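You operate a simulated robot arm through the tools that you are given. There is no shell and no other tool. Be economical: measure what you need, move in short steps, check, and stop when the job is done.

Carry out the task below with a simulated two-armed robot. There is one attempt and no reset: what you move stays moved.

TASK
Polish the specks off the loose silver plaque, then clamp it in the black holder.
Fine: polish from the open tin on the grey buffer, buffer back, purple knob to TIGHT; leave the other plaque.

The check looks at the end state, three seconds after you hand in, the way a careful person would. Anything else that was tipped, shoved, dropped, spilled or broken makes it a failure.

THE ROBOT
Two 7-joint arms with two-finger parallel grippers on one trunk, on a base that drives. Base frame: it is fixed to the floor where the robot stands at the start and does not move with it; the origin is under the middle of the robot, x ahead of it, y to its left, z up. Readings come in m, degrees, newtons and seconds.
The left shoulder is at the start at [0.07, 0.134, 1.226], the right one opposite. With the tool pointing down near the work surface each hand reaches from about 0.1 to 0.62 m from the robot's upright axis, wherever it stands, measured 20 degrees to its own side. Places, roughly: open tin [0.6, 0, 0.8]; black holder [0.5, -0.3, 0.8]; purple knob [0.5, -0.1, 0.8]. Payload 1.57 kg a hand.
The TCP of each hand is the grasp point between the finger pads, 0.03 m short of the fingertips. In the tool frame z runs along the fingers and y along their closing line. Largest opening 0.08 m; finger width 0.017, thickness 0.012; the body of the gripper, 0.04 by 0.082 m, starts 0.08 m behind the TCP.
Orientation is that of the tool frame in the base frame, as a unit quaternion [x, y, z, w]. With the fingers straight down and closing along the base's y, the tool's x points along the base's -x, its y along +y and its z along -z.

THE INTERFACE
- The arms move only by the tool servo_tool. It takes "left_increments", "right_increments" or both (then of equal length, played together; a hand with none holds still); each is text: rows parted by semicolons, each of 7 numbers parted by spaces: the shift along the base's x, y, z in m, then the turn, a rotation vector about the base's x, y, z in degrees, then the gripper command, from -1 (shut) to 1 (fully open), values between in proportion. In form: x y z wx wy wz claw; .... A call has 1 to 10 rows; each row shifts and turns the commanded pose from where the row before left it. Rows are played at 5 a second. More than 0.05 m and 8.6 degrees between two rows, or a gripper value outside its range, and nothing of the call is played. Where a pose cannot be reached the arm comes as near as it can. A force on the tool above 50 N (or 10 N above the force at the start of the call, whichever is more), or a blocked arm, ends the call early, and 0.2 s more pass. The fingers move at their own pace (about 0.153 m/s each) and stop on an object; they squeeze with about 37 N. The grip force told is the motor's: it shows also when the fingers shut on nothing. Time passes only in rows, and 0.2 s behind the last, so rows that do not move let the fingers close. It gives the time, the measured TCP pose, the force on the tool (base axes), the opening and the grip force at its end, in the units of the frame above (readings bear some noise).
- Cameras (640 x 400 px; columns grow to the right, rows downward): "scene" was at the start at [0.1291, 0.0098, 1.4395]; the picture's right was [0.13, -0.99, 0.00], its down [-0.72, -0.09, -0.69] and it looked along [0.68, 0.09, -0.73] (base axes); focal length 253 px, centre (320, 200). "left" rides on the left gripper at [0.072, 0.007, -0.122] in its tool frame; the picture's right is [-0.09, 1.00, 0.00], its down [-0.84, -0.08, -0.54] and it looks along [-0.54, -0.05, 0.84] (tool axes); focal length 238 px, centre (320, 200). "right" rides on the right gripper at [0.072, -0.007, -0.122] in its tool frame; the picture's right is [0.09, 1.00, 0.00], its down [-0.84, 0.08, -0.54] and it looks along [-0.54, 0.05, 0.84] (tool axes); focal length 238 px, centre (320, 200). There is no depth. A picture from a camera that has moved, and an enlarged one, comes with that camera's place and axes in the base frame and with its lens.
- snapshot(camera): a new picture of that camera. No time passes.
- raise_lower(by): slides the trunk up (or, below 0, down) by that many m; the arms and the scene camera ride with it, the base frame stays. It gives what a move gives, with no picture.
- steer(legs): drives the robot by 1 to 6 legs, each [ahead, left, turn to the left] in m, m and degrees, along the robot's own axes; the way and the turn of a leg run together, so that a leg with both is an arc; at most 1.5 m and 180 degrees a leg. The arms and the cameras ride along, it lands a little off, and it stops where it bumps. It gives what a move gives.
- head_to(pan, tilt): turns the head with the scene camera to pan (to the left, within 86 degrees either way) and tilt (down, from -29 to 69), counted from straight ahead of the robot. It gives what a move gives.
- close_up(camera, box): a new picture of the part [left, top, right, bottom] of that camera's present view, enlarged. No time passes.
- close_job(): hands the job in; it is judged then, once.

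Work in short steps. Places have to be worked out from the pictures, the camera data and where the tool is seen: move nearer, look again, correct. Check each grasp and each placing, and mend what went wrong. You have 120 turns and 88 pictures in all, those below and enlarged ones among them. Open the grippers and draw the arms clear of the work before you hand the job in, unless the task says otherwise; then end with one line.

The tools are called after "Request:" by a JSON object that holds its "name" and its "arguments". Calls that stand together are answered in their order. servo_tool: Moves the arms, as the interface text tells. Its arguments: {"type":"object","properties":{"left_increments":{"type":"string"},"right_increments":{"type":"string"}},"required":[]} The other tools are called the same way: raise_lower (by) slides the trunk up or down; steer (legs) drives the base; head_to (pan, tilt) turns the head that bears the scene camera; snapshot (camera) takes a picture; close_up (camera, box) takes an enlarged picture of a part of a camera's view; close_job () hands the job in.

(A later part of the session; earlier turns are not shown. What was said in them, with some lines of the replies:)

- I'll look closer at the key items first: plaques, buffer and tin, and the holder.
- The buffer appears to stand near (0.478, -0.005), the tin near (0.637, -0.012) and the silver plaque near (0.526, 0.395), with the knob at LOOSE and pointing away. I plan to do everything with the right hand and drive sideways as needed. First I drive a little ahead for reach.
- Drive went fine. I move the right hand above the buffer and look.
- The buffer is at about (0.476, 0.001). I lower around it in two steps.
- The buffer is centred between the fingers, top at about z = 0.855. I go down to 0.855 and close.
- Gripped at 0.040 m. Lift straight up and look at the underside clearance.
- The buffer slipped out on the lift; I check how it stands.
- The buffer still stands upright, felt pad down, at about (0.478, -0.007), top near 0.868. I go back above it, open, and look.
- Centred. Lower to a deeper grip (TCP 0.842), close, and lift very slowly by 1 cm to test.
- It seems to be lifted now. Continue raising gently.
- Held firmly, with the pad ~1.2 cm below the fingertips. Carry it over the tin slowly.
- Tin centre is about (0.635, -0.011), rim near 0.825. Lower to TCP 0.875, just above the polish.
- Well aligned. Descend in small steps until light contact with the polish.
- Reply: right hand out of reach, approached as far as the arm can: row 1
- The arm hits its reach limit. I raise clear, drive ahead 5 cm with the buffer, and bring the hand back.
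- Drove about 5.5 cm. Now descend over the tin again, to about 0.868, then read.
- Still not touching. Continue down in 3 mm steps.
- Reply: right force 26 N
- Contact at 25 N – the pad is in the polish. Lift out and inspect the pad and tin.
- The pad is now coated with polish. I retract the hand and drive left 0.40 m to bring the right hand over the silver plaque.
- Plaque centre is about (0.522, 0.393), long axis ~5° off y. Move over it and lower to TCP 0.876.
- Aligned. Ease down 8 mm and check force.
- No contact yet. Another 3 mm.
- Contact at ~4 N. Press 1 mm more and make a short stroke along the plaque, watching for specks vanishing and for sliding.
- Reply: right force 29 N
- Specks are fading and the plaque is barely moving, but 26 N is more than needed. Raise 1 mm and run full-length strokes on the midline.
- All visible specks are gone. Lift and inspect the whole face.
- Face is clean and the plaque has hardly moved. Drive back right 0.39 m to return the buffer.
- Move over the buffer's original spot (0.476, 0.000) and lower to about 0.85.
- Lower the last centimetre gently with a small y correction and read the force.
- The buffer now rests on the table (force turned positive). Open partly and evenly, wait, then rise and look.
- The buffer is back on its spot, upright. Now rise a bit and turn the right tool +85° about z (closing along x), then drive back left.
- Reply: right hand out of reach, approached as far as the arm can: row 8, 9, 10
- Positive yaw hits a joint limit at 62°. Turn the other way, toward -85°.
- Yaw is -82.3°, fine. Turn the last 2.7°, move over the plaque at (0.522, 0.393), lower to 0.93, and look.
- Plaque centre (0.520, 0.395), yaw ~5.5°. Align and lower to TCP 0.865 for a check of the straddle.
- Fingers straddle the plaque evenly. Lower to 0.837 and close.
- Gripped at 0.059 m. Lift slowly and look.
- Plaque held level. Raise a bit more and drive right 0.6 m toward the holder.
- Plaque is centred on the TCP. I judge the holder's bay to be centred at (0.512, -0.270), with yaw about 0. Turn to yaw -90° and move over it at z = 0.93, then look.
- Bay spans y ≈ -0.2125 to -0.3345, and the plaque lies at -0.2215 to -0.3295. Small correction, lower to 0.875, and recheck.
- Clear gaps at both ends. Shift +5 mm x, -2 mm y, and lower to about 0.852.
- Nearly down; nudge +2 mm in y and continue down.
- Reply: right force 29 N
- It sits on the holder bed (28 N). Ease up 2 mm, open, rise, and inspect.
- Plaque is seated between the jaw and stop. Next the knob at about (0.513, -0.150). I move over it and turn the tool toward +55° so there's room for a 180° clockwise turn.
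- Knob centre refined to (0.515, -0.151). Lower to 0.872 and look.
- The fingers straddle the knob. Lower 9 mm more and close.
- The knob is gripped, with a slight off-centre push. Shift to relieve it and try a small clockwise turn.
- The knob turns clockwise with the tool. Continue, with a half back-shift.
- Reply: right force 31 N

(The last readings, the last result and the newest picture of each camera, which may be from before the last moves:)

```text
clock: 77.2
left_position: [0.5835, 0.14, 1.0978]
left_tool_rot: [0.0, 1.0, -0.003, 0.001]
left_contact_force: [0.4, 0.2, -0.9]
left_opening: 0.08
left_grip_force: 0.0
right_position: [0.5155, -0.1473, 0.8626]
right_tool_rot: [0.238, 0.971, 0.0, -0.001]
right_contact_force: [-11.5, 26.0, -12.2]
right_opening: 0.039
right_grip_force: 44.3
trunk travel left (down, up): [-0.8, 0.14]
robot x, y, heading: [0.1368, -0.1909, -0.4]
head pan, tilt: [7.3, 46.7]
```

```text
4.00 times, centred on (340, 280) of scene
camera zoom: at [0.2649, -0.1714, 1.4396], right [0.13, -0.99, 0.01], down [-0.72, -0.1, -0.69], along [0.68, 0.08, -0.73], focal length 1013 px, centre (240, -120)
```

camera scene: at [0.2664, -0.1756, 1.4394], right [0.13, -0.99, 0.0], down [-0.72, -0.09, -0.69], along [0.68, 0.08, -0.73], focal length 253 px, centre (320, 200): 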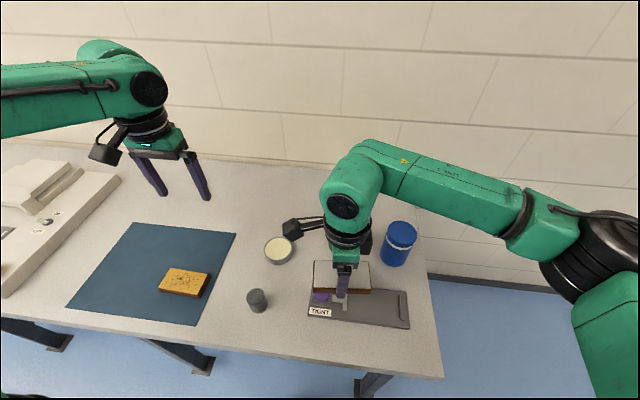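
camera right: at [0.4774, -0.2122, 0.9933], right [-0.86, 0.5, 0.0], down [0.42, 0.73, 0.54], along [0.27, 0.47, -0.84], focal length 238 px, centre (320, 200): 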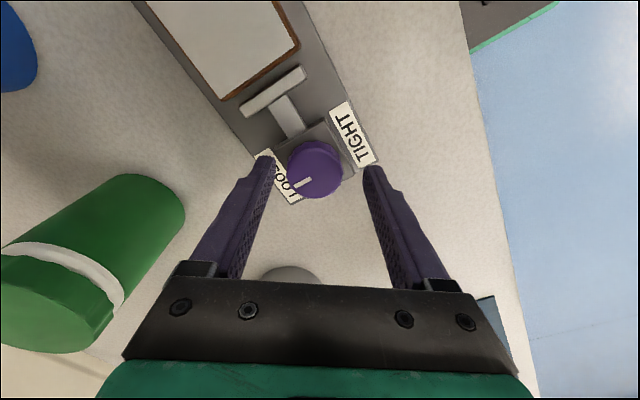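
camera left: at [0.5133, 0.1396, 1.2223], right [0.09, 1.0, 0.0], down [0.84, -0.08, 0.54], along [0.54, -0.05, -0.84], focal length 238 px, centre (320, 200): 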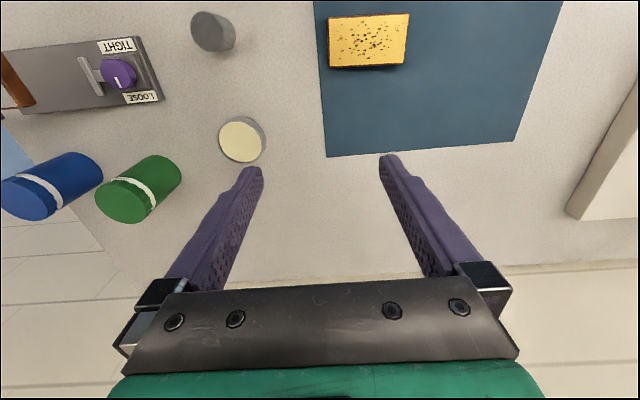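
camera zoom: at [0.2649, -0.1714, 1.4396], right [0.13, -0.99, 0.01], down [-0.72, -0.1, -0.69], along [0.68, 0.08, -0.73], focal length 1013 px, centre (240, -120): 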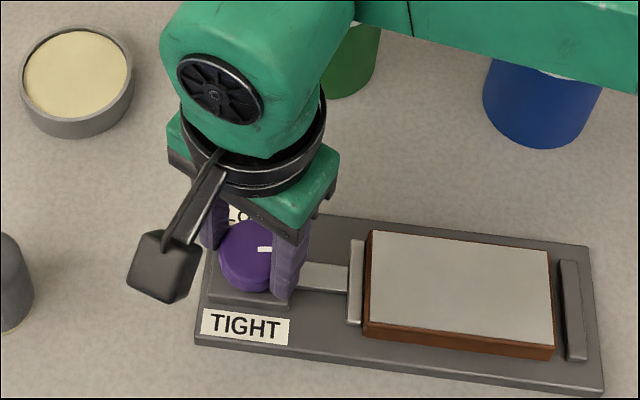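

The pointer is halfway and the jaw has nearly reached the plaque, but a side force has built up from an off-centre grip. Shift the command toward the measured place, then go on a little and read.

Request:
{"name": "servo_tool", "arguments": {"right_increments": "-0.001 0.004 0 0 0 0 -1; 0 0 0 0 0 0 -1"}}

Request:
{"name": "servo_tool", "arguments": {"right_increments": "0 0 0 0 0 -7 -1; 0 0 0 0 0 -7 -1; 0 0 0 0 0 -7 -1; 0 0 0 0 0 0 -1"}}

Request:
{"name": "close_up", "arguments": {"camera": "scene", "box": [280, 230, 400, 330]}}

```text
clock: 77.8
left_position: [0.584, 0.1361, 1.0992]
left_tool_rot: [0.001, 1.0, -0.003, 0.0]
left_contact_force: [-0.1, 0.2, -0.8]
left_opening: 0.0801
left_grip_force: 0.0
right_position: [0.5162, -0.1479, 0.8635]
right_tool_rot: [0.239, 0.971, -0.001, 0.002]
right_contact_force: [-6.0, 14.3, 0.4]
right_opening: 0.0391
right_grip_force: 44.3
trunk travel left (down, up): [-0.8, 0.14]
robot x, y, heading: [0.139, -0.1888, -0.1]
head pan, tilt: [7.3, 46.7]
```

```text
clock: 78.8
left_position: [0.5834, 0.1374, 1.0998]
left_tool_rot: [0.001, 1.0, -0.001, 0.001]
left_contact_force: [-0.5, -0.7, -1.1]
left_opening: 0.0801
left_grip_force: 0.1
right_position: [0.5167, -0.1463, 0.8638]
right_tool_rot: [0.411, 0.912, 0.0, 0.002]
right_contact_force: [3.4, 13.3, 13.9]
right_opening: 0.039
right_grip_force: 45.3
trunk travel left (down, up): [-0.8, 0.14]
robot x, y, heading: [0.1402, -0.1869, -0.1]
head pan, tilt: [7.3, 46.7]
```

```text
4.00 times, centred on (340, 280) of scene
camera zoom: at [0.2651, -0.1755, 1.4398], right [0.13, -0.99, 0.0], down [-0.72, -0.09, -0.69], along [0.68, 0.08, -0.73], focal length 1013 px, centre (240, -120)
```

zoom: 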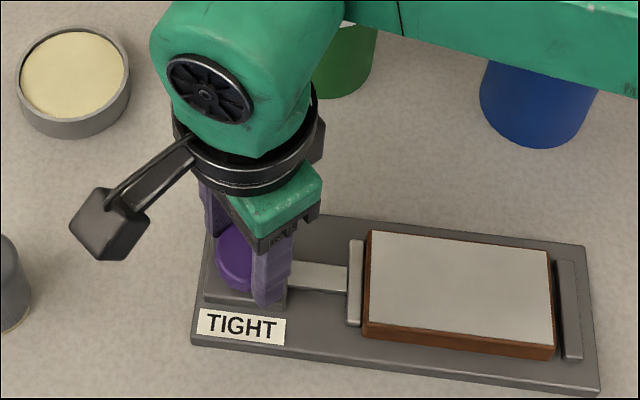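

Jaw is about to reach the plaque. Continue clockwise to about -88°.

Request:
{"name": "servo_tool", "arguments": {"right_increments": "0 0.002 0 0 0 0 -1; 0 0 0 0 0 -8 -1; 0 0 0 0 0 -8 -1; 0 0 0 0 0 -8 -1; 0 0 0 0 0 -8 -1; 0 0 0 0 0 -8 -1; 0 0 0 0 0 0 -1"}}

Request:
{"name": "close_up", "arguments": {"camera": "scene", "box": [280, 230, 400, 330]}}

```text
clock: 80.4
left_position: [0.5874, 0.135, 1.0977]
left_tool_rot: [0.001, 1.0, -0.001, -0.001]
left_contact_force: [0.3, -0.2, -0.1]
left_opening: 0.0799
left_grip_force: 0.0
right_position: [0.5195, -0.1466, 0.8635]
right_tool_rot: [0.699, 0.715, 0.001, 0.001]
right_contact_force: [21.2, 10.4, 19.0]
right_opening: 0.0388
right_grip_force: 44.5
trunk travel left (down, up): [-0.8, 0.14]
robot x, y, heading: [0.1349, -0.1872, 0.1]
head pan, tilt: [7.3, 46.7]
```

```text
4.00 times, centred on (340, 280) of scene
camera zoom: at [0.2693, -0.1763, 1.4393], right [0.13, -0.99, 0.0], down [-0.72, -0.09, -0.68], along [0.68, 0.08, -0.73], focal length 1013 px, centre (240, -120)
```

zoom: 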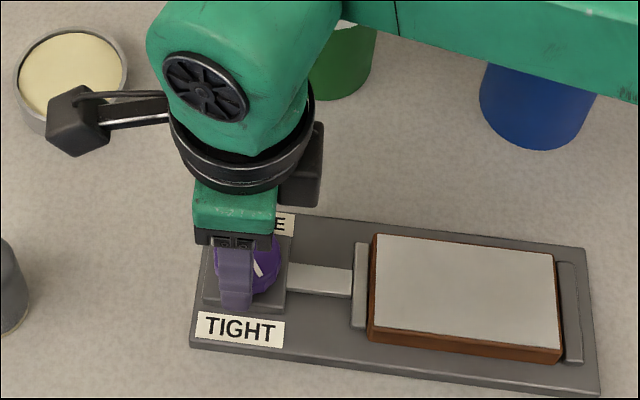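

About 143° turned; the jaw is pushing the plaque to the stop. Continue the remaining ~37°, relieving x.

Request:
{"name": "servo_tool", "arguments": {"right_increments": "0.003 0.001 0 0 0 0 -1; 0 0 0 0 0 -7 -1; 0.001 0 0 0 0 -7 -1; 0 0 0 0 0 -7 -1; 0 0 0 0 0 0 -1"}}

Request:
{"name": "close_up", "arguments": {"camera": "scene", "box": [280, 230, 400, 330]}}

```text
clock: 81.6
left_position: [0.5839, 0.1342, 1.0995]
left_tool_rot: [0.001, 1.0, 0.0, 0.001]
left_contact_force: [0.0, 0.7, 0.0]
left_opening: 0.08
left_grip_force: 0.0
right_position: [0.5206, -0.1456, 0.8635]
right_tool_rot: [0.817, 0.576, 0.001, 0.0]
right_contact_force: [14.3, 3.9, 23.2]
right_opening: 0.0392
right_grip_force: 44.5
trunk travel left (down, up): [-0.8, 0.14]
robot x, y, heading: [0.136, -0.19, 0.0]
head pan, tilt: [7.3, 46.7]
```

```text
4.00 times, centred on (340, 280) of scene
camera zoom: at [0.2671, -0.1785, 1.4394], right [0.13, -0.99, 0.0], down [-0.72, -0.09, -0.69], along [0.68, 0.09, -0.73], focal length 1013 px, centre (240, -120)
```

zoom: 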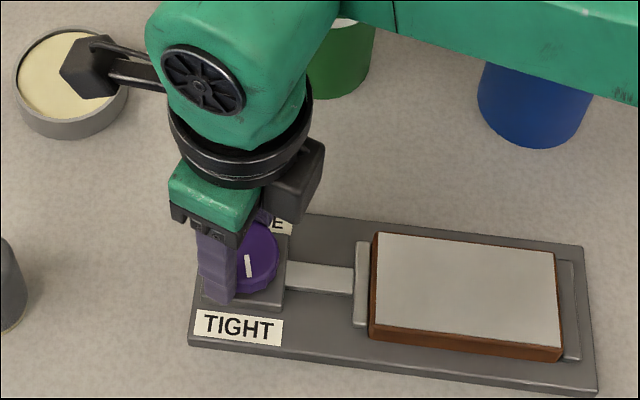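

~164° turned. Continue another 14° and check.

Request:
{"name": "servo_tool", "arguments": {"right_increments": "0.001 0 0.001 0 0 -7 -1; 0 0 0 0 0 -8 -1; 0 0 0 0 0 0 -1"}}

Request:
{"name": "close_up", "arguments": {"camera": "scene", "box": [290, 260, 370, 330]}}

```text
clock: 82.4
left_position: [0.5849, 0.1339, 1.0973]
left_tool_rot: [0.002, 1.0, 0.0, 0.0]
left_contact_force: [-0.6, -0.2, -0.5]
left_opening: 0.08
left_grip_force: 0.0
right_position: [0.5224, -0.1457, 0.8642]
right_tool_rot: [0.886, 0.465, 0.001, 0.0]
right_contact_force: [14.4, 5.2, 10.5]
right_opening: 0.039
right_grip_force: 44.8
trunk travel left (down, up): [-0.8, 0.14]
robot x, y, heading: [0.1342, -0.189, 0.2]
head pan, tilt: [7.3, 46.7]
```

```text
5.71 times, centred on (330, 295) of scene
camera zoom: at [0.2686, -0.1785, 1.4392], right [0.13, -0.99, 0.0], down [-0.72, -0.09, -0.68], along [0.68, 0.09, -0.73], focal length 1448 px, centre (263, -343)
```

zoom: 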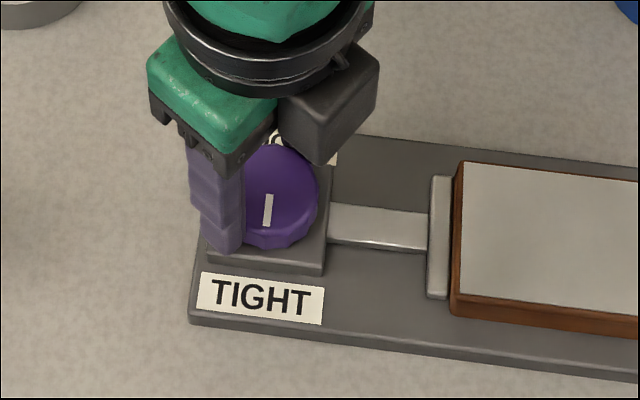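

Pointer is at TIGHT within ~2°. Add 2.5° to be firm, then open and rise straight up.

Request:
{"name": "servo_tool", "arguments": {"right_increments": "0 0 0 0 0 -2.5 -1; 0 0 0 0 0 0 -1; 0 0 0 0 0 0 0.3; 0 0 0 0 0 0 0.5; 0 0 0 0 0 0 0.5; 0 0 0.02 0 0 0 0.5; 0 0 0.03 0 0 0 0.5; 0 0 0.04 0 0 0 0.5; 0 0 0.04 0 0 0 0.5; 0 0 0.02 0 0 0 1"}}

Request:
{"name": "close_up", "arguments": {"camera": "scene", "box": [290, 250, 430, 350]}}

```text
clock: 84.6
left_position: [0.5839, 0.1347, 1.0996]
left_tool_rot: [0.001, 1.0, 0.0, 0.001]
left_contact_force: [-0.3, 0.3, 0.3]
left_opening: 0.0802
left_grip_force: 0.1
right_position: [0.5215, -0.1483, 1.0143]
right_tool_rot: [0.895, 0.447, -0.001, 0.0]
right_contact_force: [-0.2, 0.5, 0.4]
right_opening: 0.0801
right_grip_force: 0.1
trunk travel left (down, up): [-0.8, 0.14]
robot x, y, heading: [0.1367, -0.1867, 0.1]
head pan, tilt: [7.3, 46.7]
```

```text
4.00 times, centred on (360, 300) of scene
camera zoom: at [0.2661, -0.1791, 1.4395], right [0.13, -0.99, 0.0], down [-0.72, -0.09, -0.69], along [0.68, 0.09, -0.73], focal length 1013 px, centre (160, -200)
```

zoom: 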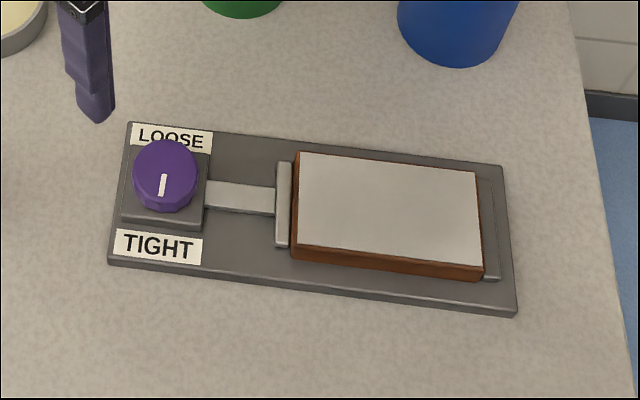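

The plaque is clamped against the stop with the pointer at TIGHT, and the holder hasn't shifted. Raise the hand and back the robot away, then a final look.

Request:
{"name": "servo_tool", "arguments": {"right_increments": "0 0 0.04 0 0 0 1; -0.01 -0.01 0.04 0 0 0 1; -0.02 -0.02 0.02 0 0 0 1; 0 0 0 0 0 0 1"}}

Request:
{"name": "steer", "arguments": {"legs": [[-0.3, 0.1, 0.0]]}}

Request:
{"name": "snapshot", "arguments": {"camera": "scene"}}

Request:
{"name": "close_up", "arguments": {"camera": "scene", "box": [260, 130, 460, 260]}}

```text
clock: 85.6
left_position: [0.5864, 0.1342, 1.098]
left_tool_rot: [0.001, 1.0, 0.0, 0.0]
left_contact_force: [0.6, 0.6, -0.1]
left_opening: 0.0797
left_grip_force: 0.1
right_position: [0.491, -0.1769, 1.1169]
right_tool_rot: [0.895, 0.447, 0.0, -0.001]
right_contact_force: [0.4, -0.6, -0.6]
right_opening: 0.0801
right_grip_force: 0.1
trunk travel left (down, up): [-0.8, 0.14]
robot x, y, heading: [0.1359, -0.1896, -0.1]
head pan, tilt: [7.3, 46.7]
```

```text
clock: 87.6
left_position: [0.2925, 0.2338, 1.099]
left_tool_rot: [-0.004, 1.0, 0.0, -0.001]
left_contact_force: [-0.1, -0.3, 0.6]
left_opening: 0.0801
left_grip_force: 0.0
right_position: [0.2007, -0.0763, 1.1153]
right_tool_rot: [0.893, 0.449, -0.001, -0.001]
right_contact_force: [-0.8, -0.4, -0.3]
right_opening: 0.08
right_grip_force: 0.1
trunk travel left (down, up): [-0.8, 0.14]
robot x, y, heading: [-0.1515, -0.0945, 0.4]
head pan, tilt: [7.3, 46.7]
```

```text
18 pictures are left
camera scene: at [-0.0242, -0.0809, 1.4393], right [0.13, -0.99, 0.0], down [-0.72, -0.1, -0.69], along [0.68, 0.09, -0.73], focal length 253 px, centre (320, 200)
```

scene: 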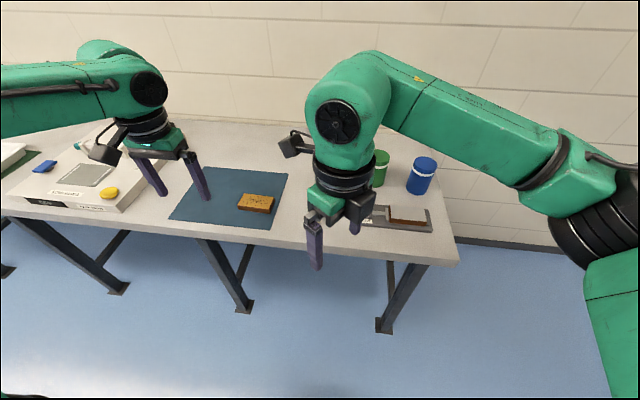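

```text
3.08 times, centred on (360, 195) of scene
camera zoom: at [-0.0242, -0.0809, 1.4393], right [0.13, -0.99, 0.0], down [-0.72, -0.1, -0.69], along [0.68, 0.09, -0.73], focal length 780 px, centre (197, 215)
```

zoom: 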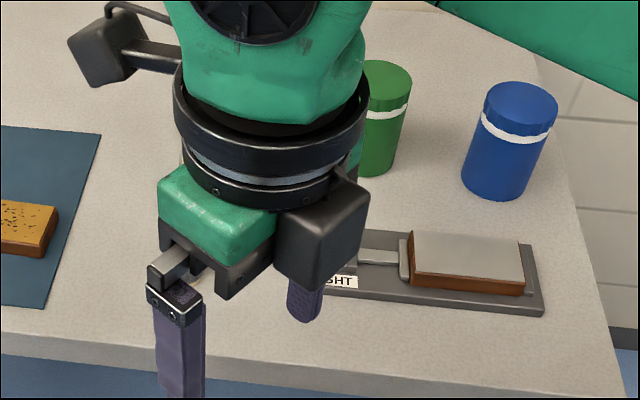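

Everything visible is in order. One last check that the tin and buffer are undisturbed.

Request:
{"name": "servo_tool", "arguments": {"right_increments": "0 -0.05 0.01 0 0 0 1; 0 -0.05 0.01 0 0 0 1; 0 -0.05 0 0 0 0 1; 0 0 0 0 0 0 1"}}

Request:
{"name": "close_up", "arguments": {"camera": "scene", "box": [230, 130, 430, 260]}}

```text
refused: row 1 steps farther than a row can; nothing moved
```

```text
3.08 times, centred on (330, 195) of scene
camera zoom: at [-0.0242, -0.0809, 1.4393], right [0.13, -0.99, 0.0], down [-0.72, -0.1, -0.69], along [0.68, 0.09, -0.73], focal length 780 px, centre (289, 215)
```

zoom: 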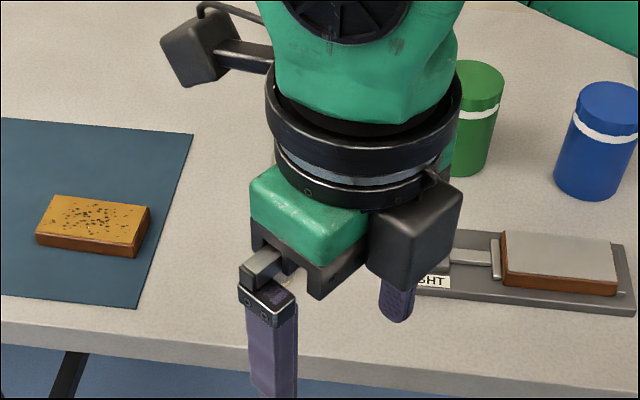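

The step was too large; repeat with smaller rows.

Request:
{"name": "servo_tool", "arguments": {"right_increments": "0 -0.04 0.01 0 0 0 1; 0 -0.04 0.01 0 0 0 1; 0 -0.04 0 0 0 0 1; 0 -0.03 0 0 0 0 1; 0 0 0 0 0 0 1"}}

Request:
{"name": "close_up", "arguments": {"camera": "scene", "box": [230, 130, 430, 260]}}

```text
clock: 88.8
left_position: [0.2912, 0.2354, 1.099]
left_tool_rot: [-0.004, 1.0, 0.0, 0.0]
left_contact_force: [-0.8, 0.3, -0.6]
left_opening: 0.0798
left_grip_force: 0.1
right_position: [0.1972, -0.2265, 1.1371]
right_tool_rot: [0.893, 0.45, -0.001, 0.001]
right_contact_force: [-0.6, 0.3, 0.2]
right_opening: 0.0801
right_grip_force: 0.0
trunk travel left (down, up): [-0.8, 0.14]
robot x, y, heading: [-0.1551, -0.0896, 0.7]
head pan, tilt: [7.3, 46.7]
```

```text
3.08 times, centred on (330, 195) of scene
camera zoom: at [-0.0258, -0.0796, 1.4395], right [0.13, -0.99, 0.0], down [-0.72, -0.1, -0.69], along [0.68, 0.09, -0.73], focal length 780 px, centre (289, 215)
```

zoom: 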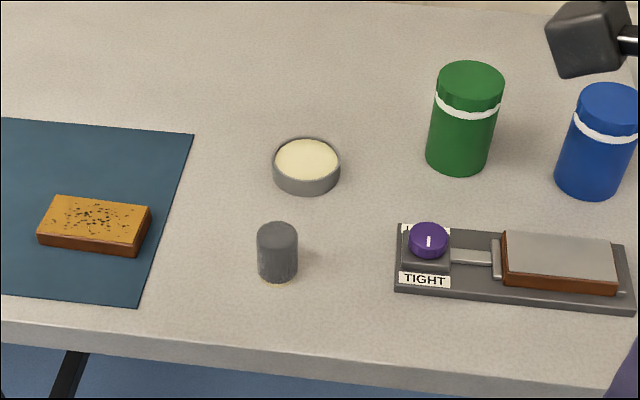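

Buffer, tin, canisters and gold plaque all stand as they were. The silver plaque is clean and clamped, the knob is at TIGHT, and both arms are clear, so I hand in.

Request:
{"name": "close_job", "arguments": {}}

```text
The job is handed in.
```

The silver plaque is polished clean and clamped in the black holder, the purple knob is at TIGHT, the grey buffer is back on its spot, and the other plaque was not touched.
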